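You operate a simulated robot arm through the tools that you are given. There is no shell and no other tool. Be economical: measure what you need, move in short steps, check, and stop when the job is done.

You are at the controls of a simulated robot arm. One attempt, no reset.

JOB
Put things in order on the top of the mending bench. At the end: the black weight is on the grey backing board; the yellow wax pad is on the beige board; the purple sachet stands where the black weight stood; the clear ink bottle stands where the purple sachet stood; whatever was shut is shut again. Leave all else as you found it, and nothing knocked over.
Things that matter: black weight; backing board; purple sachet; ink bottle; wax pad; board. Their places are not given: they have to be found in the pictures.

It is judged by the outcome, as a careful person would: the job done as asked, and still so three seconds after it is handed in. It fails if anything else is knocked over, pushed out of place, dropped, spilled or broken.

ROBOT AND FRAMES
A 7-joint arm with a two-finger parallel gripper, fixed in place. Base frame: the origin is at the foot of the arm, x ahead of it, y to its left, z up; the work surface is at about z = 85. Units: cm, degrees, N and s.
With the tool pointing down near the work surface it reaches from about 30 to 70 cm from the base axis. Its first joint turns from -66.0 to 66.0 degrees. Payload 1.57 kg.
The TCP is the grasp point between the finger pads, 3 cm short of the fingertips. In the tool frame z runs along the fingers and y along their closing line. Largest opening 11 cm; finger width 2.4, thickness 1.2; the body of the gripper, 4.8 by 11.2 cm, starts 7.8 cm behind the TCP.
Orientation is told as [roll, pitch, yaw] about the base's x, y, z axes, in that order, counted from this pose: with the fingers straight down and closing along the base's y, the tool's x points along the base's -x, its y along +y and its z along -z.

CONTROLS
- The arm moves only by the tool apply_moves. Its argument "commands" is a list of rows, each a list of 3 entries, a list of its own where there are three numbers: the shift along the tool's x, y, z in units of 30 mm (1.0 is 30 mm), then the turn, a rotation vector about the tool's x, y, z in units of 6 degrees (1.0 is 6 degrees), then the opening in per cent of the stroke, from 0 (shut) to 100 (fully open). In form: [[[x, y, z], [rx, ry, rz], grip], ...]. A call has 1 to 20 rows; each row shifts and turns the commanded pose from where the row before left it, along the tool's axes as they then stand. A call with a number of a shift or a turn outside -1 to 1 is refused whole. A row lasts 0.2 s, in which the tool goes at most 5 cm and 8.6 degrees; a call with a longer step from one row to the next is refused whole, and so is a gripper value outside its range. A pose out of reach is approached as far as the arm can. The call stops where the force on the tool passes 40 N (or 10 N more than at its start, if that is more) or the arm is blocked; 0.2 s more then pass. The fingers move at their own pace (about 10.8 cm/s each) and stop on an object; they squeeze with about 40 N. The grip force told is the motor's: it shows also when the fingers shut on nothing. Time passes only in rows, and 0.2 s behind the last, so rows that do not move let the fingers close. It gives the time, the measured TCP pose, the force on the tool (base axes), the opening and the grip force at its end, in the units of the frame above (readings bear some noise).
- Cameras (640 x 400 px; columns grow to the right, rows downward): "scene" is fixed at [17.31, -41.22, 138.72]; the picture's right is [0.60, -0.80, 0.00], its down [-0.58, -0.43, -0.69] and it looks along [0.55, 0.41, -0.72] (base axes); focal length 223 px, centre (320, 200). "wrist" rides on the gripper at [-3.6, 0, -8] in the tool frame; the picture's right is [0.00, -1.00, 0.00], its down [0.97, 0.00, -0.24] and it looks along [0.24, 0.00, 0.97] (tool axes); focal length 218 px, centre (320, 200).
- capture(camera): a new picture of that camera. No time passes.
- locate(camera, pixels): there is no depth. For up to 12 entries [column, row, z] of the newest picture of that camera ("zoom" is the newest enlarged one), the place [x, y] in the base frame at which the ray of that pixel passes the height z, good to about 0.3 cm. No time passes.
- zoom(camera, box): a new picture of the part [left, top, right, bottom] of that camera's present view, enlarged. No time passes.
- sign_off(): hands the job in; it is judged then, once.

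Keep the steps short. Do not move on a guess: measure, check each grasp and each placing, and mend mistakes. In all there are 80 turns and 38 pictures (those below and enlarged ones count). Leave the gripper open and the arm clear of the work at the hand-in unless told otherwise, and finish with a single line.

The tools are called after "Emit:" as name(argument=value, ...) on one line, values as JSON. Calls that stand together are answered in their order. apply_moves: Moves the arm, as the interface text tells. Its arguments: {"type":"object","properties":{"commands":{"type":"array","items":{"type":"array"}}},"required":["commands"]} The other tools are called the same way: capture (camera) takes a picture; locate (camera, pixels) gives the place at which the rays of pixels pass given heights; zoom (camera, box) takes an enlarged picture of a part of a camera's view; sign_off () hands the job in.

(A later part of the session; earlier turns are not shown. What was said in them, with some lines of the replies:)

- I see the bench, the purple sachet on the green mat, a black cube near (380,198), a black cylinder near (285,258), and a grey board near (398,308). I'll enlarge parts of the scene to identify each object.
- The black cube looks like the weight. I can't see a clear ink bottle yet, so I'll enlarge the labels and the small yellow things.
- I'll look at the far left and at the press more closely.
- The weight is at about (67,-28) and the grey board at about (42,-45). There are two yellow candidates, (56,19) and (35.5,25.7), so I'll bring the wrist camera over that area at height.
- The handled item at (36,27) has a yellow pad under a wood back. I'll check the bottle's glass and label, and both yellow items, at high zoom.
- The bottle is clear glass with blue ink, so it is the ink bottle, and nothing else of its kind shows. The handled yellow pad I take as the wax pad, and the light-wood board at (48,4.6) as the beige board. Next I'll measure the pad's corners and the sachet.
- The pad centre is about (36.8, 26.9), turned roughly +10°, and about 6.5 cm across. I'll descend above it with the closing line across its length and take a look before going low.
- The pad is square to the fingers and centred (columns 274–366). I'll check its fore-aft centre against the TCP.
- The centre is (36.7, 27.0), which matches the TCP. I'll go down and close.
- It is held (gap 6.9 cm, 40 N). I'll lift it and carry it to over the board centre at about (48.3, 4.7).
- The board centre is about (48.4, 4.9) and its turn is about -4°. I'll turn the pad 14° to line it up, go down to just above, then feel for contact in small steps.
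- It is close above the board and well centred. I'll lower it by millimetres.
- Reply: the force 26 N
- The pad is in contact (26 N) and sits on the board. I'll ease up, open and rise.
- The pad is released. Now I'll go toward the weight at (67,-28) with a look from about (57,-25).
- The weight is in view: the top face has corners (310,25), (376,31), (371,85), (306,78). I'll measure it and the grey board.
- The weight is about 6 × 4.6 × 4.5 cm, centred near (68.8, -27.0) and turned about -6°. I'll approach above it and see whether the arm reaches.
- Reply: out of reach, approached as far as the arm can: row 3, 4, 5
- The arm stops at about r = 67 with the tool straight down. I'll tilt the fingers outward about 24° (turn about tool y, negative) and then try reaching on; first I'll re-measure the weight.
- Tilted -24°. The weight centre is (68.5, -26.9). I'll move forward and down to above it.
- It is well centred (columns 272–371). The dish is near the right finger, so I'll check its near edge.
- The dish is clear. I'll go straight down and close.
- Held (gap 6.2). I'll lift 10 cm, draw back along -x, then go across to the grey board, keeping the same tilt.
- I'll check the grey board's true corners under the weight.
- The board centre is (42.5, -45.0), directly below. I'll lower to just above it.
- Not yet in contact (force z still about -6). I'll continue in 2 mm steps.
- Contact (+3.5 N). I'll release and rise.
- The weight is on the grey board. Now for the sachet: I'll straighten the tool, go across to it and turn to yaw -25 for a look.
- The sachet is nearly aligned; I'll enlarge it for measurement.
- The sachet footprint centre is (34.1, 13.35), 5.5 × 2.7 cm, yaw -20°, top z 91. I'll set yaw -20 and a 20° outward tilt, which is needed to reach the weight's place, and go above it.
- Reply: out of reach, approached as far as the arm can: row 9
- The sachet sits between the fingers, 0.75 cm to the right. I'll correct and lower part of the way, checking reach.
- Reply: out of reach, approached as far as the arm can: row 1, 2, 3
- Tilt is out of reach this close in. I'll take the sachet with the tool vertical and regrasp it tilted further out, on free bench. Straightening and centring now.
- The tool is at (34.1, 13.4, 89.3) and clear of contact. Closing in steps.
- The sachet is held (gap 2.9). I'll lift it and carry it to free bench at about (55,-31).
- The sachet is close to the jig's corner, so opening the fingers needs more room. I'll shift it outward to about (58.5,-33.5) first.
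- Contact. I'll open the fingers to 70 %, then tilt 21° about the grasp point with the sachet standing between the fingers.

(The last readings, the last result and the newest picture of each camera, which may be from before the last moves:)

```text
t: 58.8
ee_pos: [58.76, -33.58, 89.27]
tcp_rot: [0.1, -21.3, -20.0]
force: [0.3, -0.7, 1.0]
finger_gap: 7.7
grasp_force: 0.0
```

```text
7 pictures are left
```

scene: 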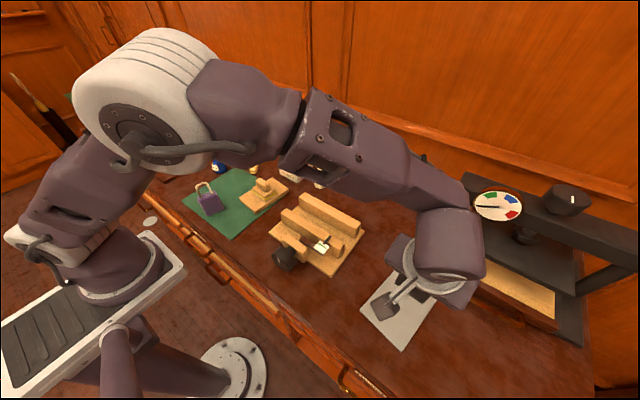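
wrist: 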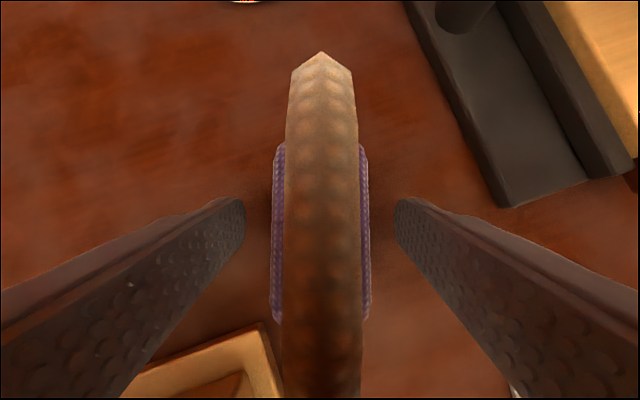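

The sachet stands centred between the fingers. I'll close, lift 4 cm and go to above (68.5,-26.9).

Emit:
apply_moves(commands=[[[0, 0, 0], [0, 0, 0], 45], [[0, 0, 0], [0, 0, 0], 30], [[0, 0, 0], [0, 0, 0], 15], [[0, 0, 0], [0, 0, 0], 15], [[0, 0, 0], [0, 0, 0], 15], [[-0.12, 0, -0.31], [0, 0, 0], 15], [[-0.363, 0, -0.932], [0, 0, 0], 15], [[0, 0, 0], [0, 0, 0], 15]])

Emit:
apply_moves(commands=[[[-0.533, 0.8, 0.208], [0, 0, 0], 15], [[-0.533, 0.8, 0.208], [0, 0, 0], 15], [[-0.533, 0.8, 0.208], [0, 0, 0], 15], [[-0.533, 0.8, 0.208], [0, 0, 0], 15], [[0, 0, 0], [0, 0, 0], 15]])

```text
t: 60.6
ee_pos: [58.8, -33.54, 93.21]
tcp_rot: [0.0, -21.2, -20.0]
force: [-0.3, -0.5, 0.1]
finger_gap: 2.91
grasp_force: 39.0
```

```text
t: 61.8
ee_pos: [68.38, -26.78, 93.14]
tcp_rot: [0.0, -21.2, -20.0]
force: [0.3, 1.1, -0.7]
finger_gap: 2.93
grasp_force: 39.0
```

On target. I'll lower to about 4 mm above contact, then in small steps.

Emit:
apply_moves(commands=[[[0.212, 0, 0.543], [0, 0, 0], 15], [[0.212, 0, 0.543], [0, 0, 0], 15], [[0, 0, 0], [0, 0, 0], 15]])

Emit:
apply_moves(commands=[[[0.03, 0, 0.078], [0, 0, 0], 15], [[0, 0, 0], [0, 0, 0], 15]])

Emit:
apply_moves(commands=[[[0.018, 0, 0.047], [0, 0, 0], 15], [[0, 0, 0], [0, 0, 0], 15]])

```text
t: 62.6
ee_pos: [68.45, -26.87, 89.53]
tcp_rot: [-0.1, -21.2, -20.0]
force: [0.4, -0.2, -0.7]
finger_gap: 2.89
grasp_force: 38.7
```

```text
t: 63.2
ee_pos: [68.47, -26.83, 89.43]
tcp_rot: [0.0, -21.2, -19.9]
force: [0.3, 0.5, -0.4]
finger_gap: 2.88
grasp_force: 39.1
```

```text
t: 63.8
ee_pos: [68.34, -26.85, 89.27]
tcp_rot: [0.0, -21.2, -20.0]
force: [0.6, 0.2, -1.1]
finger_gap: 2.93
grasp_force: 38.3
```

Emit:
apply_moves(commands=[[[0.018, 0, 0.047], [0, 0, 0], 15], [[0, 0, 0], [0, 0, 0], 15]])

```text
t: 64.4
ee_pos: [68.43, -26.85, 89.28]
tcp_rot: [0.0, -21.4, -20.1]
force: [-3.8, 2.1, 9.4]
finger_gap: 2.94
grasp_force: 38.5
```

Contact. I'll release, then rise straight up with the fingers apart.

Emit:
apply_moves(commands=[[[0, 0, 0], [0, 0, 0], 35], [[0, 0, 0], [0, 0, 0], 55], [[0, 0, 0], [0, 0, 0], 75], [[-0.18, 0, -0.466], [0, 0, 0], 75], [[-0.363, 0, -0.932], [0, 0, 0], 75], [[-0.363, 0, -0.932], [0, 0, 0], 75], [[-0.363, 0, -0.932], [0, 0, 0], 75], [[0.6, 0, -0.6], [0, 0, 0], 75], [[0.9, 0, -0.4], [0, 0, 0], 100], [[0.9, 0, -0.4], [0, 0, 0], 100], [[0, 0, 0], [0, 0, 0], 100]])

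Emit:
capture(camera="scene")

```text
t: 66.8
ee_pos: [60.81, -24.0, 101.15]
tcp_rot: [0.0, -21.5, -20.0]
force: [0.3, 0.0, -1.4]
finger_gap: 11.01
grasp_force: 0.0
```

```text
6 pictures are left
```

scene: 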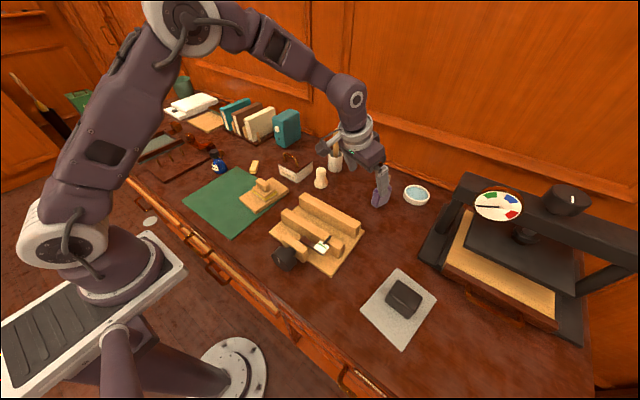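

The sachet stands in place. I'll straighten the tool and set yaw 0, then go toward the bottle.

Emit:
apply_moves(commands=[[[0.9, 0, -0.5], [0, 1, 0], 100], [[0.4, 0, -0.4], [0, 1, 0], 100], [[0, 0, 0], [0, 1, 0], 100], [[0, 0, 0], [0, 0.56, 0], 100], [[0, 0, 0], [0, 0, -1], 100], [[0, 0, 0], [0, 0, -1], 100], [[0, 0, 0], [0, 0, -1], 100], [[0, 0, 0], [0, 0, -0.33], 100], [[0, 0, 0], [0, 0, 0], 100]])

```text
t: 68.8
ee_pos: [56.6, -22.31, 102.29]
tcp_rot: [-0.1, 0.0, 0.0]
force: [0.8, 0.4, 0.4]
finger_gap: 11.0
grasp_force: 0.1
```

Emit:
apply_moves(commands=[[[0.22, 0.945, -0.05], [0, 0, 0], 100], [[0.22, 0.945, -0.05], [0, 0, 0], 100], [[0.22, 0.945, -0.05], [0, 0, 0], 100], [[0.22, 0.945, -0.05], [0, 0, 0], 100], [[0.22, 0.945, -0.05], [0, 0, 0], 100], [[0.22, 0.945, -0.05], [0, 0, 0], 100], [[0.22, 0.945, -0.05], [0, 0, 0], 100], [[0.22, 0.945, -0.05], [0, 0, 0], 100], [[0.22, 0.945, -0.05], [0, 0, 0], 100], [[0.22, 0.945, -0.05], [0, 0, 0], 100], [[0.22, 0.945, -0.05], [0, 0, 0], 100], [[0.22, 0.945, -0.05], [0, 0, 0], 100], [[0.22, 0.945, -0.05], [0, 0, 0], 100], [[0.22, 0.945, -0.05], [0, 0, 0], 100], [[0.22, 0.945, -0.05], [0, 0, 0], 100], [[0.22, 0.945, -0.05], [0, 0, 0], 100], [[0, 0, 0], [0, 0, 0], 100]])

Emit:
capture(camera="wrist")

```text
t: 72.4
ee_pos: [45.95, 22.91, 104.77]
tcp_rot: [0.0, 0.1, 0.0]
force: [-0.7, 0.4, -0.4]
finger_gap: 10.98
grasp_force: 0.0
```

```text
5 pictures are left
```

wrist: 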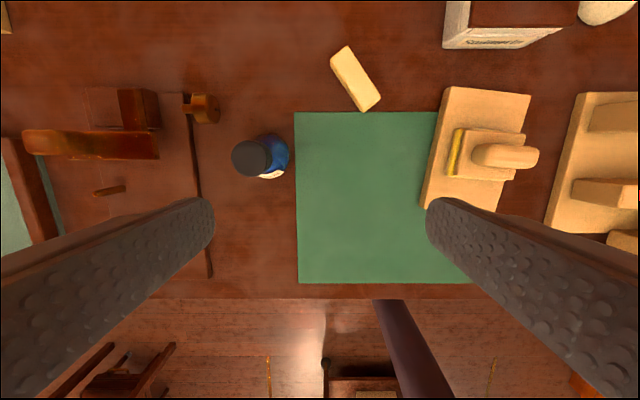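

I'll measure the bottle: cap and base at several heights, and the rack edge to the left.

Emit:
zoom(camera="wrist", box=[190, 90, 310, 190])

Emit:
locate(camera="wrist", pixels=[[252, 158, 91], [252, 158, 92], [252, 158, 93], [252, 158, 94], [289, 155, 86.5], [270, 133, 86.5], [268, 180, 87], [266, 156, 86.5], [198, 150, 86.5], [215, 108, 87]])

Emit:
locate(camera="scene", pixels=[[216, 155, 91], [216, 155, 92], [216, 155, 93], [216, 155, 94], [220, 172, 85], [227, 168, 86], [212, 168, 86]])

```text
4.00 times, centred on (250, 140) of wrist
```

zoom: 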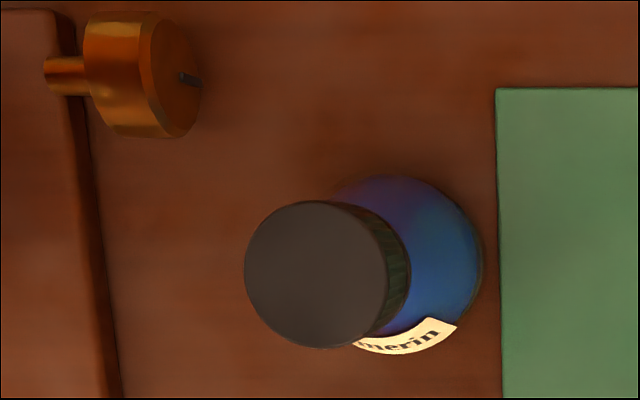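

```text
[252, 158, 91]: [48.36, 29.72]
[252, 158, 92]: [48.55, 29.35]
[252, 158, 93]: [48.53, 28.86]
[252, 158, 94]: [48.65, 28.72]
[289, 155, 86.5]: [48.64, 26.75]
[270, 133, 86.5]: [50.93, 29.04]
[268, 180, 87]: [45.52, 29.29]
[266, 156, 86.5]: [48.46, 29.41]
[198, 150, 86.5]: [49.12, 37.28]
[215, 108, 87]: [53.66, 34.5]
```

```text
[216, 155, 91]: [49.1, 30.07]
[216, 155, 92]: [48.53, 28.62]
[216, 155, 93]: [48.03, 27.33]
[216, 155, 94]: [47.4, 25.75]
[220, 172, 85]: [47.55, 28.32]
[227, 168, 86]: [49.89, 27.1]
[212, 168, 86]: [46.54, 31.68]
```

Bottle centre (48.4, 29.3), cap about z 89.5–92. I'll take it by the cap: go above, then down with tips at about z 88.6.

Emit:
apply_moves(commands=[[[-0.27, 0.71, 0], [0, 0, 0], 100], [[-0.27, 0.71, 0], [0, 0, 0], 100], [[-0.27, 0.71, 0.3], [0, 0, 0], 90], [[0, 0, 0.8], [0, 0, 0], 85], [[0, 0, 0.8], [0, 0, 0], 80], [[0, 0, 0.8], [0, 0, 0], 80], [[0, 0, 0], [0, 0, 0], 80]])

Emit:
capture(camera="wrist")

```text
t: 74.0
ee_pos: [48.34, 29.13, 96.65]
tcp_rot: [0.0, 0.1, 0.1]
force: [-0.7, 0.3, -0.4]
finger_gap: 8.8
grasp_force: 0.1
```

```text
3 pictures are left
```

wrist: 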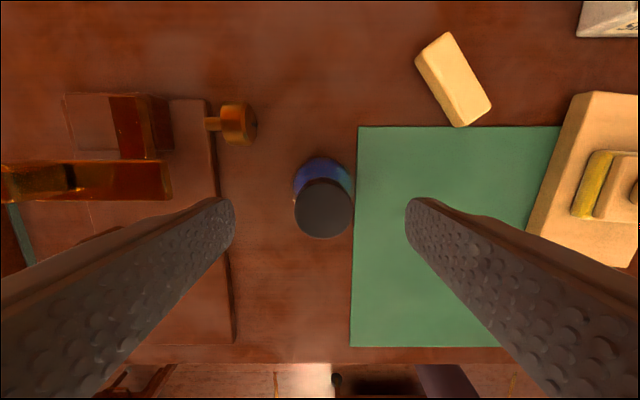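

Emit:
locate(camera="wrist", pixels=[[323, 208, 92], [323, 208, 93]])

Emit:
apply_moves(commands=[[[0, 0, 0.8], [0, 0, 0], 80], [[0, 0, 0.85], [0, 0, 0], 80], [[0, 0, 0], [0, 0, 0], 80]])

```text
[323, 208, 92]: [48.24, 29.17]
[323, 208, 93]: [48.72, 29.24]
```

```text
t: 74.8
ee_pos: [48.22, 29.2, 91.65]
tcp_rot: [0.0, 0.1, -0.1]
force: [-0.1, -1.4, 0.8]
finger_gap: 8.8
grasp_force: 0.1
```

Centred on the cap. Closing, then a small lift.

Emit:
apply_moves(commands=[[[0, 0, 0], [0, 0, 0], 55], [[0, 0, 0], [0, 0, 0], 40], [[0, 0, 0], [0, 0, 0], 25], [[0, 0, 0], [0, 0, 0], 20], [[0, 0, 0], [0, 0, 0], 20], [[0, 0, 0], [0, 0, 0], 20]])

Emit:
apply_moves(commands=[[[0, 0, -0.4], [0, 0, 0], 20], [[0, 0, -0.4], [0, 0, 0], 20], [[0, 0, -0.4], [0, 0, 0], 20], [[0, 0, 0], [0, 0, 0], 20]])

Emit:
zoom(camera="scene", box=[180, 110, 260, 190])

```text
t: 76.2
ee_pos: [48.1, 29.14, 91.78]
tcp_rot: [0.0, 0.1, 0.0]
force: [0.7, -0.4, 2.3]
finger_gap: 3.7
grasp_force: 39.6
```

```text
t: 77.2
ee_pos: [48.23, 29.17, 95.28]
tcp_rot: [0.0, 0.1, -0.1]
force: [0.1, -0.5, -1.5]
finger_gap: 2.99
grasp_force: 39.6
```

```text
5.00 times, centred on (220, 150) of scene
```

zoom: 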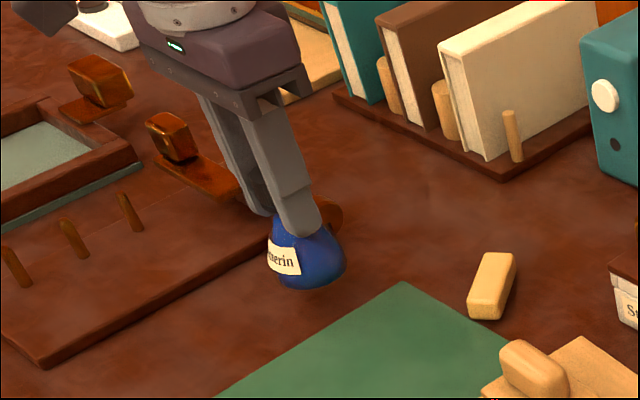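

The bottle came up whole and upright, but the gap fell from 3.7 to 3.0 as the tips slid up to under the cap. It hangs on the cap rim. I'll lift gently a bit more and carry it smoothly to above (34.1, 13.35).

Emit:
apply_moves(commands=[[[0, 0, -0.3], [0, 0, 0], 20], [[0, 0, -0.4], [0, 0, 0], 20], [[0, 0, -0.3], [0, 0, 0], 20], [[0.25, -0.28, 0], [0, 0, 0], 20], [[0.45, -0.5, 0], [0, 0, 0], 20], [[0.47, -0.527, 0], [0, 0, 0], 20], [[0.47, -0.527, 0], [0, 0, 0], 20], [[0.47, -0.527, 0], [0, 0, 0], 20], [[0.47, -0.527, 0], [0, 0, 0], 20], [[0.47, -0.527, 0], [0, 0, 0], 20], [[0.47, -0.527, 0], [0, 0, 0], 20], [[0.47, -0.527, 0], [0, 0, 0], 20], [[0.45, -0.5, 0], [0, 0, 0], 20], [[0.25, -0.28, 0], [0, 0, 0], 20], [[0, 0, 0], [0, 0, 0], 20]])

```text
t: 80.4
ee_pos: [34.42, 13.5, 98.32]
tcp_rot: [0.0, 0.2, 0.0]
force: [-0.9, 0.3, -1.8]
finger_gap: 2.98
grasp_force: 39.4
```

Gap steady. I'll lower to TCP 94, then feel downward in small steps.

Emit:
apply_moves(commands=[[[0.1, -0.05, 0.5], [0, 0, 0], 20], [[0, 0, 0.5], [0, 0, 0], 20], [[0, 0, 0.4], [0, 0, 0], 20], [[0, 0, 0.1], [0, 0, 0], 20], [[0, 0, 0.1], [0, 0, 0], 20], [[0, 0, 0], [0, 0, 0], 20]])

Emit:
apply_moves(commands=[[[0, 0, 0.1], [0, 0, 0], 20], [[0, 0, 0], [0, 0, 0], 20]])

Emit:
apply_moves(commands=[[[0, 0, 0.08], [0, 0, 0], 20], [[0, 0, 0], [0, 0, 0], 20]])

```text
t: 81.8
ee_pos: [33.97, 13.32, 93.55]
tcp_rot: [0.0, 0.1, 0.0]
force: [0.1, 0.3, -1.7]
finger_gap: 2.99
grasp_force: 39.4
```

```text
t: 82.4
ee_pos: [34.03, 13.26, 93.24]
tcp_rot: [0.0, 0.1, 0.0]
force: [0.0, -0.5, -1.5]
finger_gap: 3.0
grasp_force: 39.4
```

```text
t: 82.8
ee_pos: [34.07, 13.41, 93.09]
tcp_rot: [0.2, 0.0, 0.1]
force: [-2.6, -0.1, 14.5]
finger_gap: 3.02
grasp_force: 39.2
stopped in row 2: the force on the tool passed its limit (the readings are from after the stop); the commanded pose is now the measured one
```

The bottle stands on the mat (14.5 N). I'll release and rise straight up.

Emit:
apply_moves(commands=[[[0, 0, -0.02], [0, 0, 0], 30], [[0, 0, 0], [0, 0, 0], 45], [[0, 0, 0], [0, 0, 0], 70], [[0, 0, 0], [0, 0, 0], 85], [[0, 0, -0.5], [0, 0, 0], 85], [[0, 0, -1], [0, 0, 0], 85], [[0, 0, -1], [0, 0, 0], 100], [[0, 0, -1], [0, 0, 0], 100], [[-0.5, 0, -0.8], [0, 0, 0], 100], [[-0.5, 0, -0.8], [0, 0, 0], 100], [[0, 0, 0], [0, 0, 0], 100]])

Emit:
capture(camera="scene")

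```text
t: 85.2
ee_pos: [37.0, 13.3, 108.32]
tcp_rot: [0.1, 0.0, -0.1]
force: [0.3, 0.0, 0.1]
finger_gap: 11.0
grasp_force: 0.1
```

```text
1 pictures are left
```

scene: 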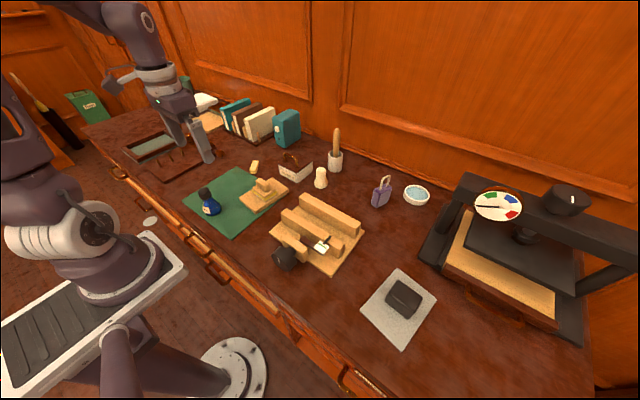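

Everything looks in place. I'll use the last picture to check that the bottle stands upright.

Emit:
zoom(camera="scene", box=[180, 140, 420, 290])

```text
2.67 times, centred on (300, 215) of scene
```

zoom: 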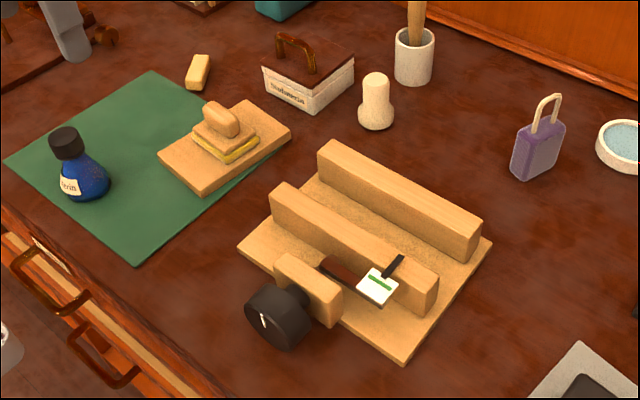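

The bottle, sachet, pad and weight are all upright and in place, nothing else has moved, the box is still shut, and the arm is clear with the gripper open. Handing in.

Emit:
sign_off()

```text
The job is handed in.
```

The job is handed in: the weight is on the grey board, the wax pad (I took the handled yellow pad for it) is on the light-wood board, the sachet is where the weight stood, the ink bottle is where the sachet stood, and nothing was opened or knocked over.
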